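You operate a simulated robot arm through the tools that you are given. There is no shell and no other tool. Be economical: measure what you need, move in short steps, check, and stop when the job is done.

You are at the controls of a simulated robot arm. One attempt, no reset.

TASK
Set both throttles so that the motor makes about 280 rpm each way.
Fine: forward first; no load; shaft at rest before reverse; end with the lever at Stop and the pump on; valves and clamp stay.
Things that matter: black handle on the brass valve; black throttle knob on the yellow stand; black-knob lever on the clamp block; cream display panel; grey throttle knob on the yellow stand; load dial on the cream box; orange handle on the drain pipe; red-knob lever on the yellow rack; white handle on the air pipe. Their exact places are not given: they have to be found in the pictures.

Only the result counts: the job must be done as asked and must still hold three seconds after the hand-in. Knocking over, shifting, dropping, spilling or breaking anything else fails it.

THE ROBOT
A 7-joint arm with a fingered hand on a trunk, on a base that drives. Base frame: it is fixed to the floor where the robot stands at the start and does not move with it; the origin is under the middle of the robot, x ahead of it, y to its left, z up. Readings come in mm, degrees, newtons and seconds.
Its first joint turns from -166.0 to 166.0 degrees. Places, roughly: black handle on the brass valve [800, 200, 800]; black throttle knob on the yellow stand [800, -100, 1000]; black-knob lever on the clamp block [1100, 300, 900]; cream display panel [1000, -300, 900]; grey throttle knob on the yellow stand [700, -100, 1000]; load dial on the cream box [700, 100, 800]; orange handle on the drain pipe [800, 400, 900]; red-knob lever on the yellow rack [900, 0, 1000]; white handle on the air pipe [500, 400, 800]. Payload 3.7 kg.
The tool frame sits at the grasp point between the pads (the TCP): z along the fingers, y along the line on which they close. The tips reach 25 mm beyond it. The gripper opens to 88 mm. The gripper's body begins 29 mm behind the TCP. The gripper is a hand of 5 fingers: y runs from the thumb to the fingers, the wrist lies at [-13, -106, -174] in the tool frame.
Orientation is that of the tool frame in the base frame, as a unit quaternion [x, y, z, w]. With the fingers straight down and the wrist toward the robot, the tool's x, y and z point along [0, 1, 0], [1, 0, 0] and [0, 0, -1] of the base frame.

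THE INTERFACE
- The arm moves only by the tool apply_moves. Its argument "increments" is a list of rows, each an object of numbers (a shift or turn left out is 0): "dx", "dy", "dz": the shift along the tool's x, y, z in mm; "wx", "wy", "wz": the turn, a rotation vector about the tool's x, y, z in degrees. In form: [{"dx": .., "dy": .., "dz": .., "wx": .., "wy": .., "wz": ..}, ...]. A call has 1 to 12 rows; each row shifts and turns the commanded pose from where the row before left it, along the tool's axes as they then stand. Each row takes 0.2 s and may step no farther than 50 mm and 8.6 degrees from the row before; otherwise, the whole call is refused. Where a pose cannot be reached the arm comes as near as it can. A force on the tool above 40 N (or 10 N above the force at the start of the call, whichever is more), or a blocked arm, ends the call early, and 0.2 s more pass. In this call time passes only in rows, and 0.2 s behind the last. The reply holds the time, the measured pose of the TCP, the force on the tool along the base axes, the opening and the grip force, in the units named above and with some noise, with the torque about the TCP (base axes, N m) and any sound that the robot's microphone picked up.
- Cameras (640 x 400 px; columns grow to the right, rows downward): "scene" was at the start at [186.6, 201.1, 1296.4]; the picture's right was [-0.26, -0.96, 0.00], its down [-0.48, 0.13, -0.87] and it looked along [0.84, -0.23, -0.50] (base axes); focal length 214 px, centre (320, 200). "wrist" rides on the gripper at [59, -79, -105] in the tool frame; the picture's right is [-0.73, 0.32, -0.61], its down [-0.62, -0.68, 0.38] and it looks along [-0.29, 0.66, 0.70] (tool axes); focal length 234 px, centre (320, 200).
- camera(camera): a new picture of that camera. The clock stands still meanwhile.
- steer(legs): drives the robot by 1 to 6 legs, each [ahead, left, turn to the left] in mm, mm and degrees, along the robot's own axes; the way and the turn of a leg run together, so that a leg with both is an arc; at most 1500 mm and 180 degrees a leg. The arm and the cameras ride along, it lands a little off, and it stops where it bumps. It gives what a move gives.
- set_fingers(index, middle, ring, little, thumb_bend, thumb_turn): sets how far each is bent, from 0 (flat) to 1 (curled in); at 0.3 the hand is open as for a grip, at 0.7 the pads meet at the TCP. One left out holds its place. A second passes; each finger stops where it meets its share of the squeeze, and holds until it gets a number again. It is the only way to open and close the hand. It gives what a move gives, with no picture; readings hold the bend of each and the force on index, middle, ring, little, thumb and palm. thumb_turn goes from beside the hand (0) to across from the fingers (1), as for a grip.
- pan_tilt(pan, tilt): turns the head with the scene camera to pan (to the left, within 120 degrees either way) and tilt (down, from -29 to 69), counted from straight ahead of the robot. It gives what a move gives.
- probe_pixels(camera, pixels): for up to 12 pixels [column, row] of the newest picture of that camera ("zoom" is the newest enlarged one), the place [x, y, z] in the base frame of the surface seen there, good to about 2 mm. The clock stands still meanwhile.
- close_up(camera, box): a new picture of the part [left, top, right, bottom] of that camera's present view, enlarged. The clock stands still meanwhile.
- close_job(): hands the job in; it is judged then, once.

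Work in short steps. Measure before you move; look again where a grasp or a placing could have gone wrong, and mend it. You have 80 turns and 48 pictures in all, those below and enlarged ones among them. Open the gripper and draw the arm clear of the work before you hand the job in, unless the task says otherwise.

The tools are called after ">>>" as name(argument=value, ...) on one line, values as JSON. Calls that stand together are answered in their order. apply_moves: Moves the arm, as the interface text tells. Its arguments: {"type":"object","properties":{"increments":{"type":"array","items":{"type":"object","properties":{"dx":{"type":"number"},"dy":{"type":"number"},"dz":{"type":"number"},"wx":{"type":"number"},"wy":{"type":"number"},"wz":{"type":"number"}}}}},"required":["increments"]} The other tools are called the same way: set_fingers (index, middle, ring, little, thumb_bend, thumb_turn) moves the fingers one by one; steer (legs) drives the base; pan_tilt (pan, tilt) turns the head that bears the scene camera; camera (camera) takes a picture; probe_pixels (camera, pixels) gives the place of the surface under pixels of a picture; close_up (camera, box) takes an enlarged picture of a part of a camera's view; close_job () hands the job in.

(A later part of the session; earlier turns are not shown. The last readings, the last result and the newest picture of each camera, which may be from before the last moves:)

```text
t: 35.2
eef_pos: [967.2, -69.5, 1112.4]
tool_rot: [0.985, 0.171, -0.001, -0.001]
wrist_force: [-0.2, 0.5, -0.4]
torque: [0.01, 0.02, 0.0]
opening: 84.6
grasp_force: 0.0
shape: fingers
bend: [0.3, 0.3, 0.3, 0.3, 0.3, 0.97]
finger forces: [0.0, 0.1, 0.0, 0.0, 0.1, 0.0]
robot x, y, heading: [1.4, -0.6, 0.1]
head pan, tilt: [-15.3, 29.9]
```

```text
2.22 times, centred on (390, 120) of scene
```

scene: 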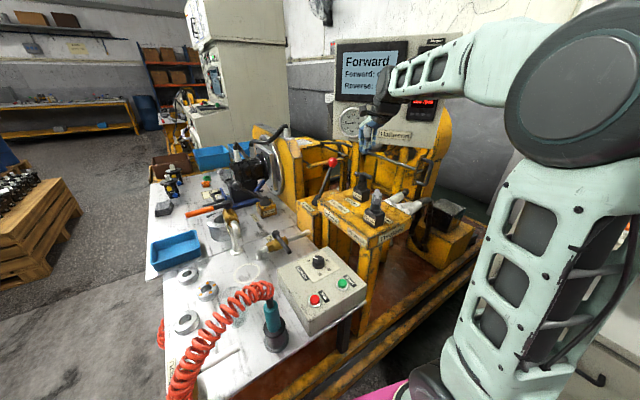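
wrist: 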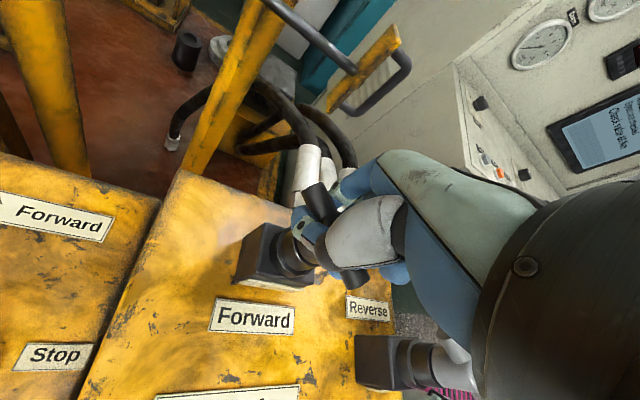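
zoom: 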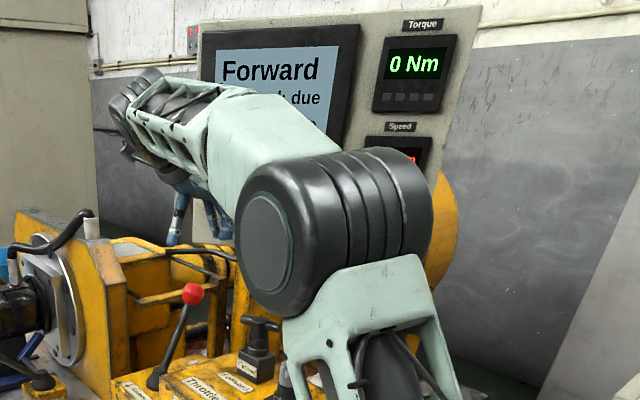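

"Forward: due" still shows. I check the speed and knob alignment from the wrist camera.

>>> camera(camera="wrist")

```text
11 pictures are left
```

wrist: 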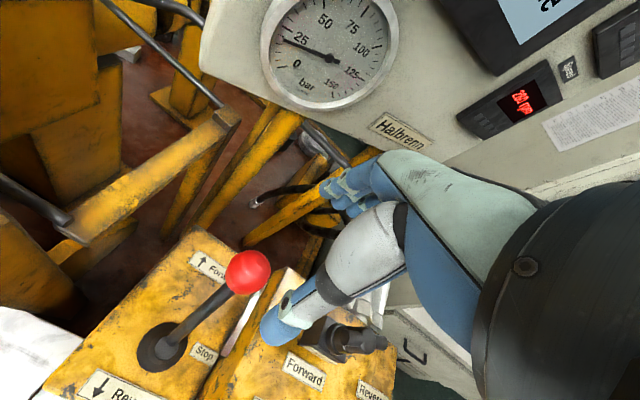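

I enlarge the readout to be certain of the digits.

>>> close_up(camera="wrist", box=[480, 70, 560, 130])

```text
6.67 times, centred on (520, 100) of wrist
```

zoom: 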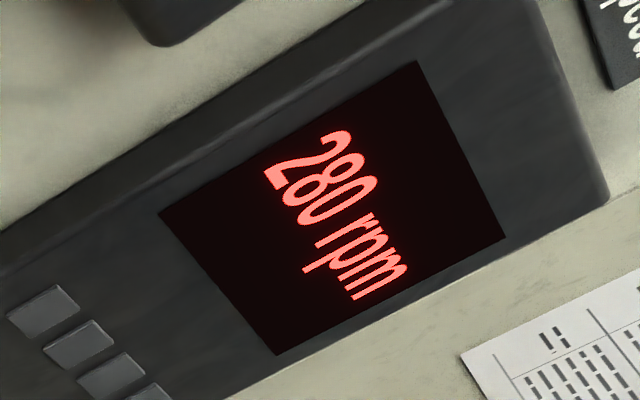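

280 rpm is confirmed. I descend around the knob and cage it to bring the lever back to Stop.

>>> apply_moves(increments=[{"dz": 40}, {"dz": 35}, {"dz": 34}])

>>> set_fingers(index=0.52, middle=0.52, ring=0.52, little=0.52, thumb_bend=0.52)

>>> apply_moves(increments=[{"dy": -14, "dz": -5}, {"dy": -14, "dz": -5}, {"dy": -14, "dz": -4}, {"dy": -14, "dz": -3}, {"dy": -13, "dz": -2}, {"dy": -10, "dz": -1}])

>>> camera(camera="wrist")

```text
t: 36.0
eef_pos: [965.9, -67.5, 1005.0]
tool_rot: [0.985, 0.171, 0.0, 0.0]
wrist_force: [0.0, 0.4, 0.8]
torque: [0.01, -0.02, 0.01]
opening: 84.5
grasp_force: 0.0
shape: fingers
bend: [0.3, 0.3, 0.3, 0.3, 0.3, 0.97]
finger forces: [0.1, 0.0, 0.0, 0.0, 0.0, 0.0]
robot x, y, heading: [-2.4, 2.8, 0.2]
head pan, tilt: [-15.3, 29.9]
```

```text
t: 37.0
eef_pos: [966.9, -68.8, 1006.2]
tool_rot: [0.985, 0.171, 0.0, 0.0]
wrist_force: [0.4, 1.1, 0.7]
torque: [0.02, 0.0, -0.03]
opening: 38.5
grasp_force: 0.4
shape: fingers
bend: [0.52, 0.52, 0.52, 0.52, 0.51, 0.97]
finger forces: [0.1, 0.0, 0.0, 0.1, 0.5, 0.1]
robot x, y, heading: [1.0, 1.2, -0.1]
head pan, tilt: [-15.3, 29.9]
```

```text
t: 38.4
eef_pos: [940.2, 6.4, 1025.0]
tool_rot: [0.985, 0.17, 0.0, 0.0]
wrist_force: [1.2, -1.7, -0.5]
torque: [-0.04, 0.0, 0.02]
opening: 40.0
grasp_force: 0.7
shape: fingers
bend: [0.5, 0.52, 0.52, 0.52, 0.52, 0.97]
finger forces: [1.6, 0.1, 0.0, 0.0, 0.0, 0.0]
robot x, y, heading: [0.9, -2.3, 0.1]
head pan, tilt: [-15.3, 29.9]
```

```text
9 pictures are left
```

wrist: 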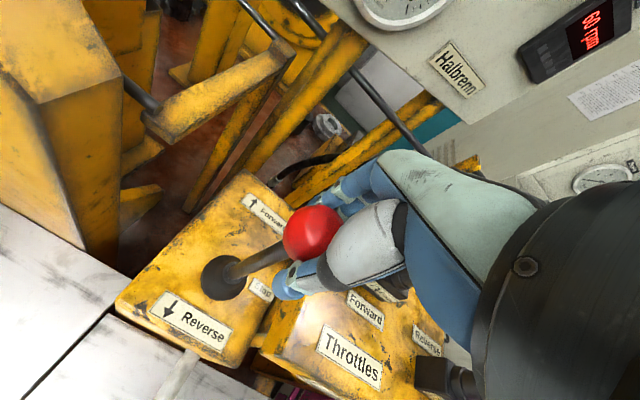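

The lever is at Stop and the shaft is slowing (60 rpm). I wait, then read the panel.

>>> apply_moves(increments=[{}, {}, {}, {}, {}, {}, {}, {}, {}, {}, {}, {}])

>>> close_up(camera="scene", box=[310, 30, 470, 130])

```text
t: 41.0
eef_pos: [941.1, 6.4, 1024.9]
tool_rot: [0.985, 0.17, 0.0, 0.0]
wrist_force: [1.0, -0.4, -0.2]
torque: [-0.03, 0.0, -0.02]
opening: 39.3
grasp_force: 0.2
shape: fingers
bend: [0.51, 0.52, 0.52, 0.52, 0.52, 0.97]
finger forces: [1.0, 0.0, 0.0, 0.0, 0.0, 0.0]
robot x, y, heading: [-0.4, -0.6, -0.2]
head pan, tilt: [-15.3, 29.9]
```

```text
4.00 times, centred on (390, 80) of scene
```

zoom: 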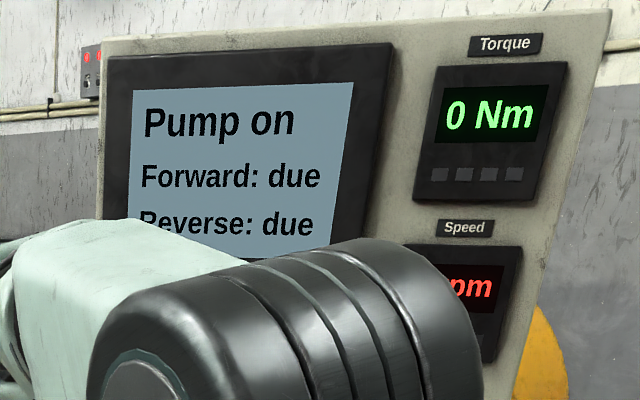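

The shaft has stopped but "Forward: due" remains, so the run may need a longer steady hold. I put the lever Forward again and hold for longer before judging.

>>> apply_moves(increments=[{"dy": 12}, {"dy": 14, "dz": 2}, {"dy": 14, "dz": 3}, {"dy": 14, "dz": 4}, {"dy": 14, "dz": 5}, {"dy": 14, "dz": 5}, {"dy": 4, "dz": 1}, {"dy": -7}])

>>> apply_moves(increments=[{}, {}, {}, {}, {}, {}, {}, {}, {}, {}, {}, {}])

>>> apply_moves(increments=[{}, {}, {}, {}, {}, {}, {}, {}, {}, {}, {}, {}])

>>> apply_moves(increments=[{}, {}, {}, {}, {}, {}, {}, {}, {}, {}, {}, {}])

>>> close_up(camera="scene", box=[310, 30, 470, 130])

```text
t: 42.8
eef_pos: [966.1, -70.1, 1005.1]
tool_rot: [0.985, 0.17, 0.001, 0.0]
wrist_force: [-0.8, 2.3, 1.1]
torque: [0.02, -0.02, -0.01]
opening: 39.7
grasp_force: 0.8
shape: fingers
bend: [0.52, 0.52, 0.52, 0.52, 0.5, 0.97]
finger forces: [0.0, 0.0, 0.1, 0.0, 1.9, 0.0]
robot x, y, heading: [1.6, -0.9, 0.1]
head pan, tilt: [-15.3, 29.9]
```

```text
t: 45.4
eef_pos: [966.4, -70.8, 1004.8]
tool_rot: [0.985, 0.17, 0.0, 0.001]
wrist_force: [-0.2, 1.3, 0.8]
torque: [0.02, 0.01, 0.02]
opening: 39.0
grasp_force: 1.2
shape: fingers
bend: [0.52, 0.52, 0.52, 0.52, 0.51, 0.97]
finger forces: [0.0, 0.1, 0.0, 0.1, 1.2, 0.0]
robot x, y, heading: [0.0, 0.3, -0.1]
head pan, tilt: [-15.3, 29.9]
```

```text
t: 48.0
eef_pos: [966.6, -69.0, 1004.6]
tool_rot: [0.985, 0.17, 0.0, 0.0]
wrist_force: [-0.7, 0.4, 1.0]
torque: [0.01, 0.0, 0.0]
opening: 38.9
grasp_force: 0.9
shape: fingers
bend: [0.52, 0.52, 0.52, 0.52, 0.51, 0.97]
finger forces: [0.0, 0.1, 0.1, 0.0, 1.1, 0.1]
robot x, y, heading: [0.6, -1.0, 0.1]
head pan, tilt: [-15.3, 29.9]
```

```text
t: 50.6
eef_pos: [966.2, -68.2, 1004.4]
tool_rot: [0.985, 0.17, -0.001, 0.0]
wrist_force: [0.1, 0.1, 0.7]
torque: [0.05, -0.02, 0.01]
opening: 38.8
grasp_force: 1.2
shape: fingers
bend: [0.52, 0.52, 0.52, 0.52, 0.51, 0.97]
finger forces: [0.0, 0.0, 0.0, 0.0, 1.1, 0.0]
robot x, y, heading: [7.2, 1.3, -0.3]
head pan, tilt: [-15.3, 29.9]
```

```text
4.00 times, centred on (390, 80) of scene
```

zoom: 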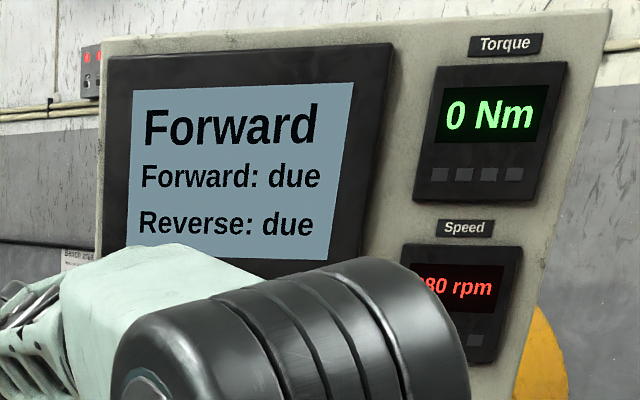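

Still 280 rpm and "due". I hold 10 s longer, then bring the lever to Stop, wait for rest and look once.

>>> apply_moves(increments=[{}, {}, {}, {}, {}, {}, {}, {}, {}, {}, {}, {}])

>>> apply_moves(increments=[{}, {}, {}, {}, {}, {}, {}, {}, {}, {}, {}, {}])

>>> apply_moves(increments=[{}, {}, {}, {}, {}, {}, {}, {}, {}, {}, {}, {}])

>>> apply_moves(increments=[{}, {}, {}, {}, {}, {}, {}, {}, {}, {}, {}, {}])

>>> apply_moves(increments=[{"dy": -14, "dz": -5}, {"dy": -14, "dz": -5}, {"dy": -14, "dz": -4}, {"dy": -14, "dz": -3}, {"dy": -13, "dz": -2}, {"dy": -10, "dz": -1}])

>>> apply_moves(increments=[{}, {}, {}, {}, {}, {}, {}, {}, {}, {}, {}, {}])

>>> apply_moves(increments=[{}, {}, {}, {}, {}, {}, {}, {}, {}, {}, {}, {}])

>>> close_up(camera="scene", box=[310, 30, 470, 210])

```text
t: 53.2
eef_pos: [966.4, -69.3, 1004.3]
tool_rot: [0.985, 0.17, 0.0, 0.0]
wrist_force: [-0.2, 0.4, 0.9]
torque: [0.01, 0.0, 0.02]
opening: 39.0
grasp_force: 0.3
shape: fingers
bend: [0.52, 0.52, 0.52, 0.52, 0.51, 0.97]
finger forces: [0.1, 0.0, 0.1, 0.0, 1.1, 0.0]
robot x, y, heading: [-1.4, 1.9, -0.1]
head pan, tilt: [-15.3, 29.9]
```

```text
t: 55.8
eef_pos: [964.9, -69.0, 1005.7]
tool_rot: [0.985, 0.171, 0.001, 0.0]
wrist_force: [0.4, 1.2, 0.8]
torque: [0.02, 0.0, -0.01]
opening: 39.2
grasp_force: 1.0
shape: fingers
bend: [0.52, 0.52, 0.52, 0.52, 0.51, 0.97]
finger forces: [0.0, 0.0, 0.0, 0.0, 1.2, 0.1]
robot x, y, heading: [1.7, 1.0, -0.2]
head pan, tilt: [-15.3, 29.9]
```

```text
t: 58.4
eef_pos: [966.7, -69.3, 1004.2]
tool_rot: [0.986, 0.17, 0.001, 0.001]
wrist_force: [-0.9, 1.3, 0.8]
torque: [0.04, -0.06, 0.02]
opening: 39.0
grasp_force: 0.9
shape: fingers
bend: [0.52, 0.52, 0.52, 0.52, 0.51, 0.97]
finger forces: [0.0, 0.0, 0.1, 0.0, 1.1, 0.0]
robot x, y, heading: [-2.5, 0.6, 0.1]
head pan, tilt: [-15.3, 29.9]
```

```text
t: 61.0
eef_pos: [967.0, -70.1, 1005.7]
tool_rot: [0.985, 0.171, 0.0, 0.0]
wrist_force: [0.4, 0.7, 1.4]
torque: [0.03, -0.03, 0.0]
opening: 39.0
grasp_force: 0.7
shape: fingers
bend: [0.52, 0.52, 0.52, 0.52, 0.51, 0.97]
finger forces: [0.0, 0.0, 0.1, 0.0, 1.1, 0.0]
robot x, y, heading: [-4.1, 1.3, 0.1]
head pan, tilt: [-15.3, 29.9]
```

```text
t: 62.4
eef_pos: [939.2, 5.5, 1024.3]
tool_rot: [0.985, 0.17, 0.0, 0.0]
wrist_force: [1.1, -1.8, 0.5]
torque: [0.0, 0.02, 0.01]
opening: 40.0
grasp_force: 0.7
shape: fingers
bend: [0.5, 0.52, 0.52, 0.52, 0.52, 0.97]
finger forces: [1.7, 0.0, 0.0, 0.0, 0.0, 0.0]
robot x, y, heading: [1.6, 2.0, 0.3]
head pan, tilt: [-15.3, 29.9]
```

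```text
t: 65.0
eef_pos: [940.7, 4.8, 1025.1]
tool_rot: [0.985, 0.17, 0.001, -0.001]
wrist_force: [0.5, -1.6, -0.4]
torque: [0.01, -0.02, 0.01]
opening: 39.2
grasp_force: 0.3
shape: fingers
bend: [0.51, 0.52, 0.52, 0.52, 0.52, 0.97]
finger forces: [1.0, 0.0, 0.1, 0.1, 0.0, 0.0]
robot x, y, heading: [1.8, 1.1, 0.1]
head pan, tilt: [-15.3, 29.9]
```

```text
t: 67.6
eef_pos: [940.4, 5.4, 1024.8]
tool_rot: [0.985, 0.171, 0.0, -0.001]
wrist_force: [0.7, 0.1, 1.2]
torque: [0.02, 0.0, -0.02]
opening: 38.9
grasp_force: 0.4
shape: fingers
bend: [0.51, 0.52, 0.52, 0.52, 0.52, 0.97]
finger forces: [0.5, 0.0, 0.0, 0.0, 0.1, 0.0]
robot x, y, heading: [-0.6, 1.5, -0.1]
head pan, tilt: [-15.3, 29.9]
```

```text
2.22 times, centred on (390, 120) of scene
```

zoom: 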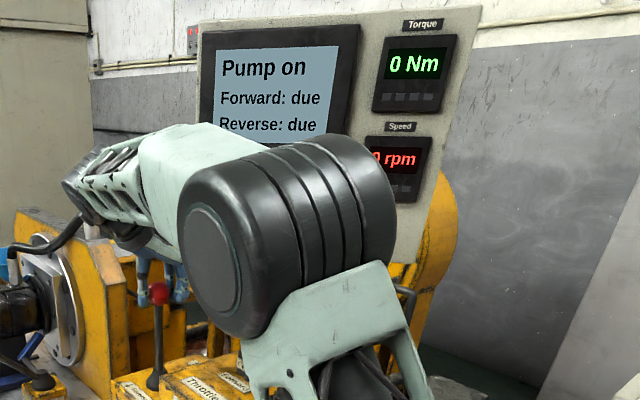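

The status is unchanged, but forward is verified at 280 rpm and the shaft is at rest (0 rpm). I now push the lever to Reverse and will watch how the panel reacts.

>>> apply_moves(increments=[{"dy": -14, "dz": 1}, {"dy": -14, "dz": 2}, {"dy": -14, "dz": 3}, {"dy": -14, "dz": 4}, {"dy": -14, "dz": 5}, {"dy": -10, "dz": 4}])

>>> apply_moves(increments=[{"dy": -5, "dz": 1}, {}])

```text
t: 69.0
eef_pos: [913.3, 78.8, 1007.2]
tool_rot: [0.985, 0.17, 0.0, 0.001]
wrist_force: [3.4, -7.2, 6.1]
torque: [-0.28, -0.14, -0.03]
opening: 46.7
grasp_force: 4.1
shape: fingers
bend: [0.43, 0.52, 0.52, 0.52, 0.52, 0.97]
finger forces: [8.3, 0.3, 0.0, 0.1, 0.0, 0.0]
robot x, y, heading: [1.0, -0.6, 0.1]
head pan, tilt: [-15.3, 29.9]
```

```text
t: 69.6
eef_pos: [911.5, 85.2, 1004.6]
tool_rot: [0.986, 0.17, 0.001, 0.0]
wrist_force: [5.3, -13.5, 9.4]
torque: [-0.32, -0.14, -0.07]
opening: 52.8
grasp_force: 7.8
shape: fingers
bend: [0.37, 0.5, 0.52, 0.52, 0.52, 0.97]
finger forces: [14.5, 1.5, 0.0, 0.0, 0.0, 0.1]
robot x, y, heading: [1.7, -2.8, 0.1]
head pan, tilt: [-15.3, 29.9]
```

End stop reached in Reverse. I back off, open, lift clear and travel above the grey throttle.

>>> apply_moves(increments=[{"dy": 11}])

>>> set_fingers(index=0.3, middle=0.3, ring=0.3, little=0.3, thumb_bend=0.3)

>>> apply_moves(increments=[{"dz": -30}, {"dz": -40}, {"dz": -40}, {"dx": -38, "dy": 1}, {"dx": -38, "dy": 1}, {"dx": -38, "dy": 1}, {"dx": -38, "dy": 1}, {"dx": -38, "dy": 1}, {"dx": -38, "dy": 1}, {"dx": -34, "dy": 2}])

>>> apply_moves(increments=[{"wz": -7.86}, {"wz": -7.86}, {"wz": -7.86}, {"wz": -7.86}, {"wz": -7.86}, {"wz": -7.86}, {"wz": -7.86}, {"wz": -7.86}, {"wz": -7.86}])

>>> close_up(camera="scene", box=[310, 30, 470, 230])

```text
t: 70.0
eef_pos: [914.4, 76.7, 1004.6]
tool_rot: [0.985, 0.172, 0.0, -0.001]
wrist_force: [1.5, -4.8, 2.5]
torque: [-0.1, -0.06, -0.05]
opening: 43.6
grasp_force: 1.7
shape: fingers
bend: [0.46, 0.52, 0.52, 0.52, 0.52, 0.97]
finger forces: [4.6, 0.0, 0.1, 0.0, 0.1, 0.0]
robot x, y, heading: [-1.9, -2.7, 0.1]
head pan, tilt: [-15.3, 29.9]
```

```text
t: 71.0
eef_pos: [915.8, 74.9, 1005.0]
tool_rot: [0.986, 0.17, 0.0, 0.0]
wrist_force: [0.1, -0.2, -0.6]
torque: [0.03, 0.03, 0.01]
opening: 84.3
grasp_force: 0.1
shape: fingers
bend: [0.3, 0.3, 0.3, 0.3, 0.3, 0.97]
finger forces: [0.0, 0.1, 0.0, 0.0, 0.0, 0.0]
robot x, y, heading: [0.1, 3.2, 0.3]
head pan, tilt: [-15.3, 29.9]
```

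```text
t: 73.2
eef_pos: [671.8, -21.0, 1113.7]
tool_rot: [0.985, 0.172, -0.001, 0.0]
wrist_force: [-0.4, -0.3, 0.0]
torque: [-0.04, 0.02, 0.01]
opening: 84.4
grasp_force: 0.1
shape: fingers
bend: [0.3, 0.3, 0.3, 0.3, 0.3, 0.97]
finger forces: [0.0, 0.1, 0.0, 0.0, 0.0, 0.1]
robot x, y, heading: [1.5, 4.6, -0.1]
head pan, tilt: [-15.3, 29.9]
```

```text
t: 75.2
eef_pos: [672.1, -20.8, 1114.8]
tool_rot: [0.704, 0.71, 0.001, 0.001]
wrist_force: [-1.0, -0.2, 0.2]
torque: [0.01, 0.0, 0.01]
opening: 84.5
grasp_force: 0.1
shape: fingers
bend: [0.3, 0.3, 0.3, 0.3, 0.3, 0.97]
finger forces: [0.0, 0.0, 0.0, 0.0, 0.0, 0.1]
robot x, y, heading: [-1.1, -3.0, 0.2]
head pan, tilt: [-15.3, 29.9]
```

```text
2.00 times, centred on (390, 130) of scene
```

zoom: 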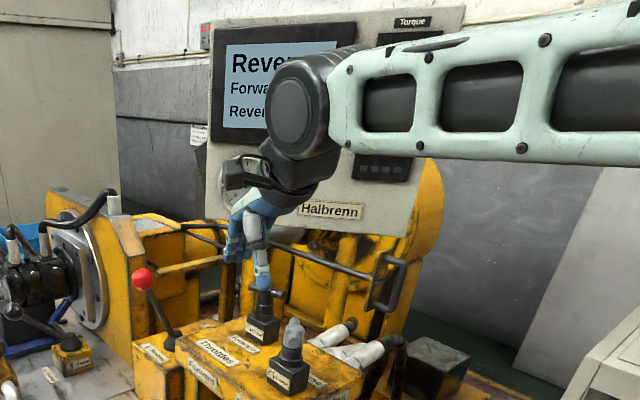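

The panel says "Reverse" but the forearm hides the speed. I pinch the fingers and drop to the pushing height beside the grey bar's near end, which should also uncover the readout.

>>> set_fingers(index=0.68, middle=0.68, ring=0.68, little=0.68, thumb_bend=0.68)

>>> apply_moves(increments=[{"dy": -27, "dx": 10}, {"dz": 40}, {"dz": 40}, {"dz": 41}])

>>> close_up(camera="scene", box=[330, 50, 450, 230])

```text
t: 76.2
eef_pos: [671.8, -19.9, 1114.8]
tool_rot: [0.705, 0.71, 0.0, 0.001]
wrist_force: [0.5, 0.4, -0.4]
torque: [0.01, 0.01, 0.02]
opening: 3.1
grasp_force: 0.1
shape: fingers
bend: [0.68, 0.68, 0.68, 0.68, 0.68, 0.97]
finger forces: [0.0, 0.0, 0.0, 0.0, 0.1, 0.0]
robot x, y, heading: [-0.0, 0.5, -0.3]
head pan, tilt: [-15.3, 29.9]
```

```text
t: 77.2
eef_pos: [644.0, -10.1, 993.5]
tool_rot: [0.705, 0.71, 0.0, 0.0]
wrist_force: [0.0, 0.6, 0.5]
torque: [-0.01, 0.0, 0.0]
opening: 2.8
grasp_force: 0.0
shape: fingers
bend: [0.68, 0.68, 0.68, 0.68, 0.68, 0.97]
finger forces: [0.1, 0.1, 0.1, 0.0, 0.1, 0.0]
robot x, y, heading: [-0.6, -2.1, -0.0]
head pan, tilt: [-15.3, 29.9]
```

```text
2.22 times, centred on (390, 140) of scene
```

zoom: 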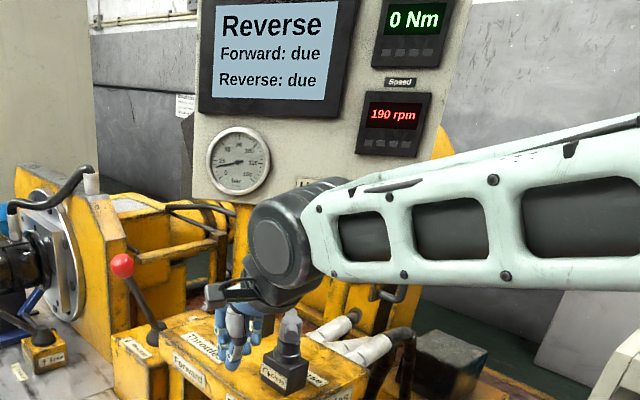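

Reverse runs at 190 rpm, the same as forward did at the same bar angle, so the grey bar needs about 65° counter-clockwise. I advance in small steps toward its near end, watching for contact force.

>>> apply_moves(increments=[{"dx": -8}, {"dx": -6}, {}])

>>> apply_moves(increments=[{"dx": -5}, {}])

>>> apply_moves(increments=[{"dx": -5}, {}])

>>> apply_moves(increments=[{"dx": -5}, {}])

```text
t: 78.0
eef_pos: [645.3, -24.3, 993.1]
tool_rot: [0.705, 0.71, 0.0, 0.0]
wrist_force: [-0.1, -0.1, 0.1]
torque: [-0.03, 0.01, -0.03]
opening: 2.7
grasp_force: 0.1
shape: fingers
bend: [0.68, 0.68, 0.68, 0.68, 0.68, 0.97]
finger forces: [0.0, 0.0, 0.0, 0.1, 0.1, 0.0]
robot x, y, heading: [0.4, 0.2, 0.0]
head pan, tilt: [-15.3, 29.9]
```

```text
t: 78.6
eef_pos: [645.8, -29.4, 993.7]
tool_rot: [0.705, 0.709, -0.001, -0.001]
wrist_force: [0.0, -0.6, 0.2]
torque: [0.0, 0.02, 0.01]
opening: 3.2
grasp_force: 0.0
shape: fingers
bend: [0.68, 0.68, 0.68, 0.68, 0.68, 0.97]
finger forces: [0.0, 0.0, 0.0, 0.0, 0.0, 0.1]
robot x, y, heading: [0.8, -2.4, 0.1]
head pan, tilt: [-15.3, 29.9]
```

```text
t: 79.2
eef_pos: [644.1, -34.5, 993.9]
tool_rot: [0.705, 0.71, 0.0, 0.0]
wrist_force: [0.6, 0.5, -0.3]
torque: [-0.02, 0.0, 0.03]
opening: 2.9
grasp_force: 0.0
shape: fingers
bend: [0.68, 0.68, 0.68, 0.68, 0.68, 0.97]
finger forces: [0.0, 0.1, 0.1, 0.1, 0.0, 0.1]
robot x, y, heading: [2.9, -0.6, 0.1]
head pan, tilt: [-15.3, 29.9]
```

```text
t: 79.8
eef_pos: [643.8, -39.2, 993.8]
tool_rot: [0.704, 0.71, 0.0, 0.0]
wrist_force: [-0.5, -0.6, -1.3]
torque: [-0.02, 0.0, 0.01]
opening: 3.0
grasp_force: 0.0
shape: fingers
bend: [0.68, 0.68, 0.68, 0.68, 0.68, 0.97]
finger forces: [0.0, 0.0, 0.0, 0.0, 0.0, 0.0]
robot x, y, heading: [1.7, 2.2, 0.2]
head pan, tilt: [-15.3, 29.9]
```

No contact yet; I continue in 4 mm steps.

>>> apply_moves(increments=[{"dx": -4}, {}])

>>> apply_moves(increments=[{"dx": -4}, {}])

>>> apply_moves(increments=[{"dx": -4}, {}])

```text
t: 80.4
eef_pos: [645.1, -44.4, 993.4]
tool_rot: [0.704, 0.71, 0.0, 0.0]
wrist_force: [-0.1, -1.0, 0.7]
torque: [0.02, 0.02, 0.02]
opening: 3.1
grasp_force: 0.3
shape: fingers
bend: [0.68, 0.68, 0.68, 0.68, 0.68, 0.97]
finger forces: [0.1, 0.0, 0.0, 0.3, 0.0, 0.0]
robot x, y, heading: [-1.2, 2.0, -0.1]
head pan, tilt: [-15.3, 29.9]
```

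```text
t: 81.0
eef_pos: [643.2, -47.2, 992.7]
tool_rot: [0.705, 0.71, 0.0, 0.0]
wrist_force: [-0.3, 3.9, -0.3]
torque: [-0.04, -0.03, 0.06]
opening: 3.0
grasp_force: 1.6
shape: fingers
bend: [0.68, 0.68, 0.68, 0.68, 0.68, 0.97]
finger forces: [0.1, 0.0, 0.1, 3.2, 0.2, 0.0]
robot x, y, heading: [3.1, -1.6, -0.0]
head pan, tilt: [-15.3, 29.9]
```

```text
t: 81.6
eef_pos: [644.6, -50.4, 993.9]
tool_rot: [0.704, 0.71, 0.001, 0.0]
wrist_force: [-0.4, 10.7, 3.6]
torque: [-0.23, -0.06, 0.15]
opening: 3.0
grasp_force: 5.3
shape: fingers
bend: [0.68, 0.68, 0.67, 0.69, 0.68, 0.97]
finger forces: [0.0, 0.1, 0.0, 10.3, 0.0, 0.0]
robot x, y, heading: [3.1, -4.3, 0.1]
head pan, tilt: [-15.3, 29.9]
```

The little finger made contact at TCP y≈-45 and the force is building (10 N). I push on in small steps.

>>> apply_moves(increments=[{"dx": -4}, {}])

>>> apply_moves(increments=[{"dx": -4}, {}])

>>> apply_moves(increments=[{"dx": -4}, {}])

```text
t: 82.2
eef_pos: [645.0, -54.8, 994.0]
tool_rot: [0.705, 0.71, 0.0, 0.001]
wrist_force: [-3.6, 14.0, 6.2]
torque: [-0.38, -0.11, 0.12]
opening: 3.0
grasp_force: 8.1
shape: fingers
bend: [0.68, 0.68, 0.67, 0.7, 0.68, 0.97]
finger forces: [0.0, 0.0, 0.0, 15.8, 0.0, 0.0]
robot x, y, heading: [-0.8, 2.6, -0.1]
head pan, tilt: [-15.3, 29.9]
```

```text
t: 82.8
eef_pos: [643.8, -58.6, 994.2]
tool_rot: [0.704, 0.71, 0.0, 0.001]
wrist_force: [-8.1, 18.8, 9.6]
torque: [-0.49, -0.22, 0.09]
opening: 2.7
grasp_force: 11.8
shape: fingers
bend: [0.68, 0.68, 0.68, 0.71, 0.68, 0.97]
finger forces: [0.0, 0.0, 1.4, 20.9, 0.1, 0.0]
robot x, y, heading: [0.7, 0.8, -0.2]
head pan, tilt: [-15.3, 29.9]
```

```text
t: 83.4
eef_pos: [643.3, -62.1, 994.4]
tool_rot: [0.705, 0.71, 0.001, 0.001]
wrist_force: [-14.2, 26.0, 11.0]
torque: [-0.57, -0.3, 0.06]
opening: 2.7
grasp_force: 15.5
shape: fingers
bend: [0.68, 0.68, 0.69, 0.71, 0.68, 0.97]
finger forces: [0.1, 0.1, 8.3, 23.2, 0.0, 0.0]
robot x, y, heading: [-0.2, 0.4, -0.0]
head pan, tilt: [-15.3, 29.9]
```

Force has reached 26 N; I check whether the bar is turning and what the speed is.

>>> close_up(camera="scene", box=[345, 80, 445, 225])

```text
2.76 times, centred on (395, 152) of scene
```

zoom: 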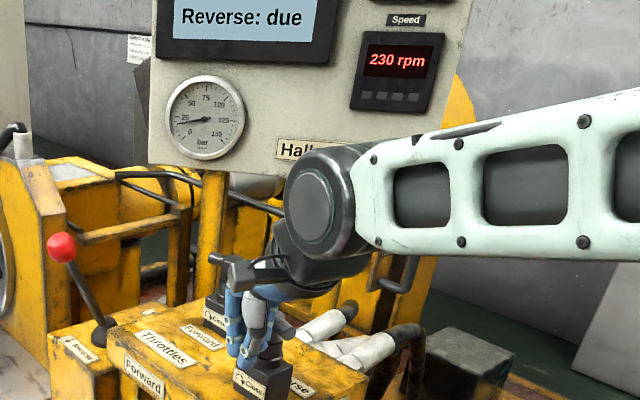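

Speed is up to 230 rpm: the bar is turning the right way. I push about 12 mm further, drifting slightly inward so the finger stays on the bar.

>>> apply_moves(increments=[{"dx": -4, "dy": 1}, {}])

>>> apply_moves(increments=[{"dx": -4, "dy": 1}, {}])

>>> apply_moves(increments=[{"dx": -4, "dy": 1}, {}])

```text
t: 83.8
eef_pos: [643.7, -63.1, 993.9]
tool_rot: [0.701, 0.713, 0.001, 0.001]
wrist_force: [-14.7, 22.5, 9.1]
torque: [-0.52, -0.28, -0.04]
opening: 2.8
grasp_force: 14.2
shape: fingers
bend: [0.68, 0.68, 0.7, 0.71, 0.68, 0.97]
finger forces: [0.0, 0.0, 7.5, 21.4, 0.0, 0.1]
robot x, y, heading: [2.0, -3.0, 0.1]
head pan, tilt: [-15.3, 29.9]
stopped in row 2: the force on the tool passed its limit at 42 N (the readings are from after the stop); the commanded pose is now the measured one
```

```text
t: 84.2
eef_pos: [644.8, -60.7, 994.5]
tool_rot: [0.701, 0.713, 0.001, 0.0]
wrist_force: [-15.5, 20.0, 8.4]
torque: [-0.51, -0.28, -0.1]
opening: 3.1
grasp_force: 14.7
shape: fingers
bend: [0.68, 0.68, 0.7, 0.71, 0.68, 0.98]
finger forces: [0.1, 0.1, 7.7, 21.0, 0.0, 0.1]
robot x, y, heading: [-0.6, -0.5, 0.4]
head pan, tilt: [-15.3, 29.9]
stopped in row 2: the force on the tool passed its limit at 43 N (the readings are from after the stop); the commanded pose is now the measured one
```

```text
t: 84.7
eef_pos: [644.4, -63.1, 995.7]
tool_rot: [0.698, 0.716, 0.001, 0.0]
wrist_force: [-14.9, 21.0, 9.5]
torque: [-0.46, -0.28, -0.15]
opening: 3.2
grasp_force: 14.1
shape: fingers
bend: [0.68, 0.68, 0.7, 0.71, 0.68, 0.98]
finger forces: [0.0, 0.0, 7.7, 20.6, 0.1, 0.0]
robot x, y, heading: [-0.8, 3.1, 0.2]
head pan, tilt: [-15.3, 29.9]
stopped in row 2: the force on the tool passed its limit at 42 N (the readings are from after the stop); the commanded pose is now the measured one
```

The push is jamming, probably a fingertip on the hub (x-force -15 N with the ring finger loaded). I back off, move outward by 9 mm and up by 7 mm, then push again.

>>> apply_moves(increments=[{"dx": 14}, {"dy": -9, "dz": -7}, {"dx": -8}, {}])

>>> apply_moves(increments=[{"dx": -5}, {}])

>>> apply_moves(increments=[{"dx": -4}, {}])

>>> apply_moves(increments=[{"dx": -4}, {}])

```text
t: 85.7
eef_pos: [637.2, -59.8, 1000.9]
tool_rot: [0.7, 0.714, 0.0, 0.0]
wrist_force: [-3.1, 5.6, 1.3]
torque: [-0.06, -0.04, -0.02]
opening: 2.8
grasp_force: 2.8
shape: fingers
bend: [0.68, 0.68, 0.68, 0.7, 0.68, 0.98]
finger forces: [0.0, 0.0, 0.4, 5.1, 0.0, 0.0]
robot x, y, heading: [0.9, -1.3, 0.2]
head pan, tilt: [-15.3, 29.9]
```

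```text
t: 86.3
eef_pos: [637.7, -63.7, 1000.7]
tool_rot: [0.7, 0.714, 0.0, -0.002]
wrist_force: [-10.2, 14.9, 3.2]
torque: [-0.14, -0.11, 0.03]
opening: 2.8
grasp_force: 8.4
shape: fingers
bend: [0.68, 0.68, 0.7, 0.7, 0.68, 0.98]
finger forces: [0.0, 0.1, 12.3, 5.3, 0.0, 0.0]
robot x, y, heading: [-0.9, 1.0, 0.2]
head pan, tilt: [-15.3, 29.9]
```

```text
t: 86.9
eef_pos: [637.1, -67.9, 1002.2]
tool_rot: [0.7, 0.714, 0.001, 0.001]
wrist_force: [-15.0, 14.4, 10.7]
torque: [-0.34, -0.29, -0.09]
opening: 2.9
grasp_force: 12.0
shape: fingers
bend: [0.68, 0.68, 0.71, 0.7, 0.68, 0.98]
finger forces: [0.0, 0.1, 19.8, 3.6, 0.1, 0.0]
robot x, y, heading: [1.4, -1.5, -0.1]
head pan, tilt: [-15.3, 29.9]
```

```text
t: 87.5
eef_pos: [636.2, -72.7, 1002.0]
tool_rot: [0.7, 0.714, 0.001, 0.0]
wrist_force: [-17.9, 10.9, 15.4]
torque: [-0.43, -0.36, -0.18]
opening: 2.7
grasp_force: 12.5
shape: fingers
bend: [0.68, 0.68, 0.71, 0.69, 0.68, 0.98]
finger forces: [0.0, 0.1, 23.4, 1.8, 0.0, 0.0]
robot x, y, heading: [-0.0, 1.0, 0.3]
head pan, tilt: [-15.3, 29.9]
```

Load moved from the little to the ring finger and the force direction swung, so the bar may have turned well on. I back off and look.

>>> apply_moves(increments=[{"dx": 12, "dy": -4}, {"dx": 14}, {"dx": 14}, {}, {}])

>>> close_up(camera="scene", box=[345, 80, 445, 225])

```text
t: 88.7
eef_pos: [632.9, -32.6, 1000.6]
tool_rot: [0.7, 0.714, 0.0, -0.001]
wrist_force: [-0.2, -0.5, -0.7]
torque: [0.0, 0.0, -0.02]
opening: 3.3
grasp_force: 0.1
shape: fingers
bend: [0.68, 0.68, 0.68, 0.68, 0.68, 0.98]
finger forces: [0.0, 0.1, 0.1, 0.0, 0.0, 0.0]
robot x, y, heading: [-0.8, 0.7, 0.2]
head pan, tilt: [-15.3, 29.9]
```

```text
2.76 times, centred on (395, 152) of scene
```

zoom: 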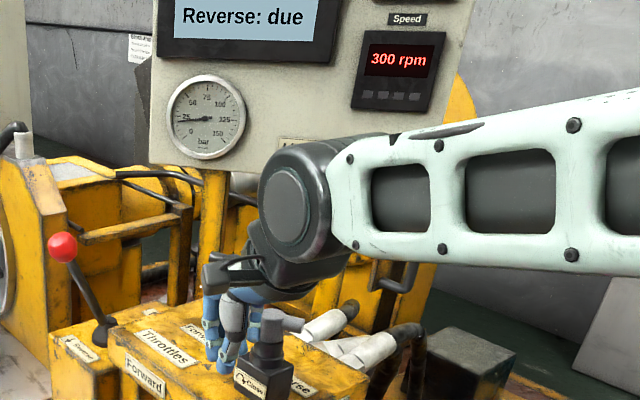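

Overshot to 300 rpm. I probe the grey bar's ends to plan a small clockwise correction of about 15°.

>>> probe_pixels(camera="zoom", pixels=[[255, 315], [262, 312], [270, 314], [270, 322], [278, 320], [286, 326], [294, 330], [300, 322], [264, 325], [290, 318], [280, 330], [250, 322]])

```text
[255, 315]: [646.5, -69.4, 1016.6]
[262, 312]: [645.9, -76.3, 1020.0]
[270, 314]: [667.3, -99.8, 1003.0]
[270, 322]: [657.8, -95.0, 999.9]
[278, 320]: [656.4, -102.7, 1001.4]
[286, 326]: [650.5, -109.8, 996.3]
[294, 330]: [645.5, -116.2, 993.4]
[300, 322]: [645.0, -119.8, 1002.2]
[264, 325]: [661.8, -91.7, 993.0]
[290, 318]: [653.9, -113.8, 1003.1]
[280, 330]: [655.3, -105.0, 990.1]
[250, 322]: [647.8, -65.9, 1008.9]
```

The bar lies at about +47° (hub near (669,-99)), so it needs about 15° clockwise. I yaw the hand 39° so the stiff side of the little finger faces squarely onto the far end's left flank, then stage next to it.

>>> apply_moves(increments=[{"wz": -8}, {"wz": -8}, {"wz": -8}, {"wz": -8}, {"wz": -7}, {}])

```text
t: 90.1
eef_pos: [633.1, -32.0, 1000.6]
tool_rot: [0.421, 0.907, 0.001, 0.0]
wrist_force: [-1.3, -0.1, -0.4]
torque: [-0.01, 0.01, 0.03]
opening: 3.0
grasp_force: 0.0
shape: fingers
bend: [0.68, 0.68, 0.68, 0.68, 0.68, 0.98]
finger forces: [0.1, 0.2, 0.1, 0.0, 0.1, 0.0]
robot x, y, heading: [1.4, -1.4, 0.3]
head pan, tilt: [-15.3, 29.9]
```

Aligned. I advance to near-contact, then in 3 mm steps watching the little finger force.

>>> apply_moves(increments=[{"dx": -12, "dz": 2}, {"dx": -10}, {}])

>>> apply_moves(increments=[{"dx": -4}, {}])

>>> apply_moves(increments=[{"dx": -3}, {}])

>>> apply_moves(increments=[{"dx": -3}, {}])

```text
t: 90.9
eef_pos: [647.3, -49.7, 998.6]
tool_rot: [0.421, 0.907, 0.002, -0.001]
wrist_force: [0.8, 0.0, 0.9]
torque: [0.0, -0.02, 0.0]
opening: 2.9
grasp_force: 0.1
shape: fingers
bend: [0.68, 0.68, 0.68, 0.68, 0.68, 0.98]
finger forces: [0.0, 0.0, 0.0, 0.0, 0.0, 0.0]
robot x, y, heading: [1.4, 0.8, 0.5]
head pan, tilt: [-15.3, 29.9]
```

```text
t: 91.5
eef_pos: [650.1, -52.1, 997.7]
tool_rot: [0.422, 0.907, 0.0, -0.001]
wrist_force: [0.7, -0.3, 0.3]
torque: [0.0, 0.02, 0.02]
opening: 2.9
grasp_force: 0.1
shape: fingers
bend: [0.68, 0.68, 0.68, 0.68, 0.68, 0.98]
finger forces: [0.1, 0.0, 0.0, 0.4, 0.1, 0.0]
robot x, y, heading: [-2.5, 0.8, -0.1]
head pan, tilt: [-15.3, 29.9]
```

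```text
t: 92.1
eef_pos: [650.0, -54.7, 998.3]
tool_rot: [0.421, 0.907, 0.0, -0.001]
wrist_force: [-1.0, 1.5, 0.2]
torque: [0.02, 0.01, 0.06]
opening: 3.0
grasp_force: 0.9
shape: fingers
bend: [0.68, 0.68, 0.68, 0.68, 0.68, 0.98]
finger forces: [0.1, 0.1, 0.0, 1.9, 0.1, 0.0]
robot x, y, heading: [0.2, 3.5, 0.3]
head pan, tilt: [-15.3, 29.9]
```

```text
t: 92.7
eef_pos: [654.3, -56.5, 998.0]
tool_rot: [0.422, 0.907, 0.0, -0.001]
wrist_force: [-0.6, 1.8, -0.3]
torque: [-0.01, -0.01, 0.08]
opening: 3.0
grasp_force: 1.0
shape: fingers
bend: [0.68, 0.68, 0.68, 0.68, 0.68, 0.98]
finger forces: [0.0, 0.0, 0.0, 2.2, 0.0, 0.1]
robot x, y, heading: [1.5, 2.3, -0.1]
head pan, tilt: [-15.3, 29.9]
```

Light contact (2 N) at the expected place. I continue with two more 3 mm steps.

>>> apply_moves(increments=[{"dx": -3}, {}])

>>> apply_moves(increments=[{"dx": -2}, {}])

```text
t: 93.3
eef_pos: [655.2, -59.7, 998.6]
tool_rot: [0.422, 0.907, 0.001, 0.0]
wrist_force: [-0.3, 1.8, -0.1]
torque: [0.01, 0.0, 0.07]
opening: 3.0
grasp_force: 1.4
shape: fingers
bend: [0.68, 0.68, 0.68, 0.67, 0.68, 0.98]
finger forces: [0.1, 0.0, 0.0, 2.3, 0.0, 0.1]
robot x, y, heading: [-2.1, 0.9, 0.3]
head pan, tilt: [-15.3, 29.9]
```

```text
t: 93.9
eef_pos: [657.3, -61.2, 998.2]
tool_rot: [0.422, 0.906, 0.001, -0.001]
wrist_force: [0.6, 2.0, -1.0]
torque: [0.02, 0.01, 0.06]
opening: 2.8
grasp_force: 1.3
shape: fingers
bend: [0.68, 0.68, 0.68, 0.67, 0.68, 0.98]
finger forces: [0.0, 0.0, 0.1, 2.0, 0.0, 0.0]
robot x, y, heading: [-3.6, 1.7, 0.1]
head pan, tilt: [-15.3, 29.9]
```

The bar moves at a steady 2 N. I stop here and read the speed.

>>> apply_moves(increments=[{"dx": 8}, {"dx": 12}, {}, {}, {}])

>>> close_up(camera="scene", box=[325, 45, 450, 225])

```text
t: 95.1
eef_pos: [643.7, -45.5, 997.8]
tool_rot: [0.422, 0.907, 0.001, 0.0]
wrist_force: [-1.2, -0.6, -0.1]
torque: [0.03, -0.01, 0.03]
opening: 3.3
grasp_force: 0.1
shape: fingers
bend: [0.68, 0.68, 0.68, 0.68, 0.68, 0.98]
finger forces: [0.0, 0.1, 0.0, 0.1, 0.0, 0.0]
robot x, y, heading: [3.5, 2.3, 0.3]
head pan, tilt: [-15.3, 29.9]
```

```text
2.22 times, centred on (388, 135) of scene
```

zoom: 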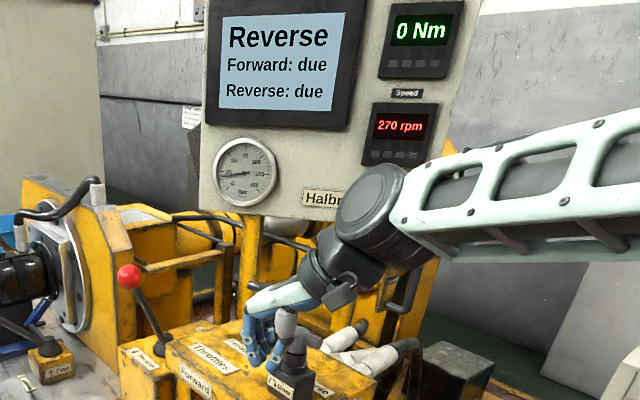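

Reverse now reads 270 rpm; it needs about 6-7° back (counter-clockwise). I re-yaw a bit and stage next to the near end's left flank.

>>> apply_moves(increments=[{"wz": 8}, {"wz": 8}, {"dy": -14}, {"dy": -13, "dx": -2}, {}])

>>> apply_moves(increments=[{"dx": -4}, {"dx": -4}, {}])

>>> apply_moves(increments=[{"dx": -2}, {}])

>>> apply_moves(increments=[{"dx": -2}, {}])

```text
t: 96.3
eef_pos: [619.9, -57.8, 998.2]
tool_rot: [0.544, 0.839, 0.001, 0.0]
wrist_force: [-0.6, -0.6, -1.0]
torque: [0.01, 0.01, 0.0]
opening: 3.1
grasp_force: 0.0
shape: fingers
bend: [0.68, 0.68, 0.68, 0.68, 0.68, 0.98]
finger forces: [0.0, 0.0, 0.0, 0.1, 0.1, 0.0]
robot x, y, heading: [0.9, 1.1, 0.0]
head pan, tilt: [-15.3, 29.9]
```

```text
t: 97.1
eef_pos: [622.7, -64.6, 999.4]
tool_rot: [0.544, 0.839, 0.001, -0.001]
wrist_force: [-1.4, 0.4, 0.3]
torque: [-0.03, -0.02, 0.0]
opening: 3.0
grasp_force: 0.8
shape: fingers
bend: [0.68, 0.68, 0.68, 0.68, 0.68, 0.98]
finger forces: [0.0, 0.0, 0.0, 2.1, 0.0, 0.0]
robot x, y, heading: [-0.5, -1.6, 0.1]
head pan, tilt: [-15.3, 29.9]
```

```text
t: 97.7
eef_pos: [623.3, -66.7, 997.3]
tool_rot: [0.544, 0.839, 0.0, -0.001]
wrist_force: [-2.7, 2.8, 2.2]
torque: [-0.07, -0.06, 0.01]
opening: 3.1
grasp_force: 2.0
shape: fingers
bend: [0.68, 0.68, 0.68, 0.69, 0.68, 0.98]
finger forces: [0.0, 0.0, 0.0, 4.2, 0.0, 0.0]
robot x, y, heading: [-5.8, 0.3, 0.1]
head pan, tilt: [-15.3, 29.9]
```

```text
t: 98.3
eef_pos: [625.5, -69.0, 998.5]
tool_rot: [0.543, 0.84, 0.001, -0.001]
wrist_force: [-4.5, 3.4, 1.5]
torque: [-0.06, -0.08, -0.05]
opening: 2.9
grasp_force: 3.0
shape: fingers
bend: [0.68, 0.68, 0.68, 0.7, 0.68, 0.98]
finger forces: [0.1, 0.0, 0.0, 5.9, 0.0, 0.0]
robot x, y, heading: [-2.3, 2.4, 0.1]
head pan, tilt: [-15.3, 29.9]
```

The contact came early, and the force has a strong x-part (bar corner). I go on with small steps, shifted slightly inward for better purchase.

>>> apply_moves(increments=[{"dx": 5}, {"dy": 7}, {"dx": -3}, {}])

>>> apply_moves(increments=[{"dx": -2}, {}])

```text
t: 99.3
eef_pos: [630.0, -64.1, 998.8]
tool_rot: [0.544, 0.839, 0.0, 0.0]
wrist_force: [-6.4, 6.0, 2.1]
torque: [-0.15, -0.12, 0.02]
opening: 3.2
grasp_force: 4.1
shape: fingers
bend: [0.68, 0.68, 0.68, 0.7, 0.68, 0.98]
finger forces: [0.0, 0.1, 0.0, 9.1, 0.1, 0.0]
robot x, y, heading: [-2.5, 0.8, 0.1]
head pan, tilt: [-15.3, 29.9]
```

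```text
t: 99.9
eef_pos: [630.6, -66.4, 997.9]
tool_rot: [0.543, 0.84, 0.001, 0.0]
wrist_force: [-7.5, 8.4, 4.0]
torque: [-0.15, -0.12, 0.07]
opening: 3.0
grasp_force: 5.9
shape: fingers
bend: [0.68, 0.68, 0.68, 0.7, 0.68, 0.98]
finger forces: [0.0, 0.0, 0.0, 11.1, 0.0, 0.0]
robot x, y, heading: [-1.9, 1.0, 0.3]
head pan, tilt: [-15.3, 29.9]
```

By my compliance estimate the bar has turned about 7°. I back off and use the last picture to read the speed.

>>> apply_moves(increments=[{"dx": 8}, {"dx": 12, "dy": -4}, {}, {}, {}, {}])

>>> close_up(camera="scene", box=[325, 45, 450, 225])

```text
t: 101.3
eef_pos: [619.0, -50.3, 999.8]
tool_rot: [0.544, 0.839, 0.0, -0.001]
wrist_force: [-0.1, 0.1, 0.4]
torque: [-0.02, -0.02, 0.01]
opening: 3.2
grasp_force: 0.1
shape: fingers
bend: [0.68, 0.68, 0.68, 0.68, 0.68, 0.98]
finger forces: [0.0, 0.1, 0.1, 0.1, 0.0, 0.0]
robot x, y, heading: [-1.9, -3.5, 0.2]
head pan, tilt: [-15.3, 29.9]
```

```text
2.22 times, centred on (388, 135) of scene
```

zoom: 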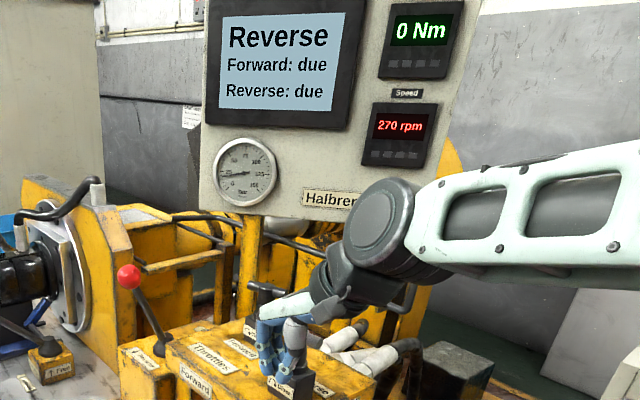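

Still 270 rpm, and that was the last picture. The earlier clockwise push gave a repeatable position-to-speed relation: finger depth about 28.5 mm left 300 rpm and 37 mm left 270 rpm, so about 34 mm should give 280. I therefore repeat the same opening push (to about 300), then the same clockwise push to 34 mm.

>>> apply_moves(increments=[{"wz": 8}, {"wz": 8}, {"wz": 6.7}, {"dx": 4, "dy": 17, "dz": -1.5}, {}])

>>> apply_moves(increments=[{"dx": -8}, {"dx": -6}, {"dx": -4}, {}])

>>> apply_moves(increments=[{"dx": -3}, {}])

>>> apply_moves(increments=[{"dx": -4}, {}])

```text
t: 102.5
eef_pos: [636.5, -45.2, 999.2]
tool_rot: [0.698, 0.716, 0.001, 0.0]
wrist_force: [-0.2, 0.3, -0.1]
torque: [-0.01, 0.01, 0.03]
opening: 3.0
grasp_force: 0.0
shape: fingers
bend: [0.68, 0.68, 0.68, 0.68, 0.68, 0.98]
finger forces: [0.0, 0.1, 0.1, 0.0, 0.1, 0.0]
robot x, y, heading: [-0.3, -1.1, 0.0]
head pan, tilt: [-15.3, 29.9]
```

```text
t: 103.5
eef_pos: [636.2, -60.8, 999.8]
tool_rot: [0.697, 0.717, 0.0, 0.0]
wrist_force: [-5.6, 9.1, 1.7]
torque: [-0.13, -0.06, 0.06]
opening: 3.1
grasp_force: 6.0
shape: fingers
bend: [0.68, 0.68, 0.69, 0.7, 0.68, 0.98]
finger forces: [0.0, 0.0, 7.7, 4.4, 0.0, 0.1]
robot x, y, heading: [-0.7, 2.3, 0.1]
head pan, tilt: [-15.3, 29.9]
```

```text
t: 104.1
eef_pos: [635.7, -65.5, 1000.3]
tool_rot: [0.698, 0.716, 0.001, 0.0]
wrist_force: [-10.9, 13.5, 4.5]
torque: [-0.15, -0.18, 0.03]
opening: 2.9
grasp_force: 9.6
shape: fingers
bend: [0.68, 0.68, 0.7, 0.7, 0.68, 0.98]
finger forces: [0.1, 0.1, 15.4, 3.7, 0.1, 0.0]
robot x, y, heading: [-0.4, -0.7, 0.2]
head pan, tilt: [-15.3, 29.9]
```

```text
t: 104.7
eef_pos: [636.0, -70.3, 1000.8]
tool_rot: [0.698, 0.716, 0.001, 0.0]
wrist_force: [-15.3, 13.1, 5.9]
torque: [-0.26, -0.22, -0.08]
opening: 3.0
grasp_force: 11.5
shape: fingers
bend: [0.68, 0.68, 0.71, 0.69, 0.68, 0.98]
finger forces: [0.1, 0.6, 19.1, 2.6, 0.1, 0.0]
robot x, y, heading: [-0.9, 5.4, 0.1]
head pan, tilt: [-15.3, 29.9]
```

The same force pattern as in the first opening push. I finish the last 3 mm, back off as before, and yaw to the clockwise-push pose.

>>> apply_moves(increments=[{"dx": -3}, {}])

>>> apply_moves(increments=[{"dx": 12, "dy": -4}, {"dx": 14}, {"dx": 14}, {}])

>>> apply_moves(increments=[{"wz": -8}, {"wz": -8}, {"wz": -8}, {"wz": -8}, {"wz": -6.8}, {}])

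```text
t: 105.3
eef_pos: [636.4, -71.7, 1001.1]
tool_rot: [0.698, 0.716, 0.001, 0.0]
wrist_force: [-18.5, 19.8, 14.8]
torque: [-0.37, -0.4, 0.06]
opening: 3.1
grasp_force: 15.6
shape: fingers
bend: [0.68, 0.7, 0.71, 0.69, 0.68, 0.98]
finger forces: [0.1, 5.6, 24.0, 1.0, 0.0, 0.0]
robot x, y, heading: [-1.4, -0.7, 0.2]
head pan, tilt: [-15.3, 29.9]
```

```text
t: 106.3
eef_pos: [631.8, -33.5, 1000.7]
tool_rot: [0.699, 0.715, 0.0, 0.0]
wrist_force: [-0.3, -0.8, 0.2]
torque: [-0.04, -0.02, 0.01]
opening: 3.1
grasp_force: 0.1
shape: fingers
bend: [0.68, 0.68, 0.68, 0.68, 0.68, 0.98]
finger forces: [0.0, 0.1, 0.0, 0.0, 0.0, 0.1]
robot x, y, heading: [2.5, 0.2, 0.2]
head pan, tilt: [-15.3, 29.9]
```

```text
t: 107.7
eef_pos: [631.8, -33.4, 999.8]
tool_rot: [0.421, 0.907, 0.001, -0.001]
wrist_force: [0.3, 0.0, 0.4]
torque: [0.02, 0.0, 0.01]
opening: 3.1
grasp_force: 0.1
shape: fingers
bend: [0.68, 0.68, 0.68, 0.68, 0.68, 0.98]
finger forces: [0.1, 0.0, 0.1, 0.1, 0.0, 0.0]
robot x, y, heading: [-3.0, 0.4, 0.2]
head pan, tilt: [-15.3, 29.9]
```

The pose matches the earlier start within 1-2 mm; I correct the 1.6 mm sideways offset and make the same clockwise approach.

>>> apply_moves(increments=[{"dx": -12, "dy": 1.6, "dz": 2}, {"dx": -10}, {}])

>>> apply_moves(increments=[{"dx": -4}, {}])

>>> apply_moves(increments=[{"dx": -3}, {}])

>>> apply_moves(increments=[{"dx": -3}, {}])

```text
t: 108.5
eef_pos: [646.5, -47.9, 998.9]
tool_rot: [0.421, 0.907, 0.001, 0.0]
wrist_force: [-1.3, 3.2, 0.2]
torque: [-0.02, -0.04, 0.06]
opening: 3.0
grasp_force: 1.0
shape: fingers
bend: [0.68, 0.68, 0.68, 0.68, 0.68, 0.98]
finger forces: [0.1, 0.1, 0.0, 2.1, 0.1, 0.0]
robot x, y, heading: [-1.3, 1.6, 0.2]
head pan, tilt: [-15.3, 29.9]
```

```text
t: 109.1
eef_pos: [649.1, -51.6, 997.7]
tool_rot: [0.421, 0.907, 0.0, -0.001]
wrist_force: [0.7, 4.1, 0.9]
torque: [-0.02, 0.01, 0.16]
opening: 3.0
grasp_force: 2.1
shape: fingers
bend: [0.68, 0.68, 0.68, 0.67, 0.68, 0.98]
finger forces: [0.1, 0.0, 0.1, 4.2, 0.0, 0.1]
robot x, y, heading: [-2.0, -3.0, 0.1]
head pan, tilt: [-15.3, 29.9]
```

```text
t: 109.7
eef_pos: [651.1, -54.0, 997.8]
tool_rot: [0.42, 0.907, 0.0, -0.001]
wrist_force: [0.5, 5.7, 0.1]
torque: [0.0, -0.04, 0.17]
opening: 3.0
grasp_force: 3.0
shape: fingers
bend: [0.68, 0.68, 0.68, 0.65, 0.68, 0.98]
finger forces: [0.1, 0.0, 0.0, 6.0, 0.0, 0.0]
robot x, y, heading: [2.5, -2.8, 0.3]
head pan, tilt: [-15.3, 29.9]
```

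```text
t: 110.3
eef_pos: [654.1, -57.6, 997.7]
tool_rot: [0.42, 0.908, 0.001, -0.001]
wrist_force: [2.7, 5.7, -0.6]
torque: [-0.01, -0.02, 0.25]
opening: 2.9
grasp_force: 3.6
shape: fingers
bend: [0.68, 0.68, 0.68, 0.65, 0.68, 0.98]
finger forces: [0.0, 0.0, 0.1, 7.0, 0.0, 0.0]
robot x, y, heading: [-2.7, 0.1, -0.1]
head pan, tilt: [-15.3, 29.9]
```

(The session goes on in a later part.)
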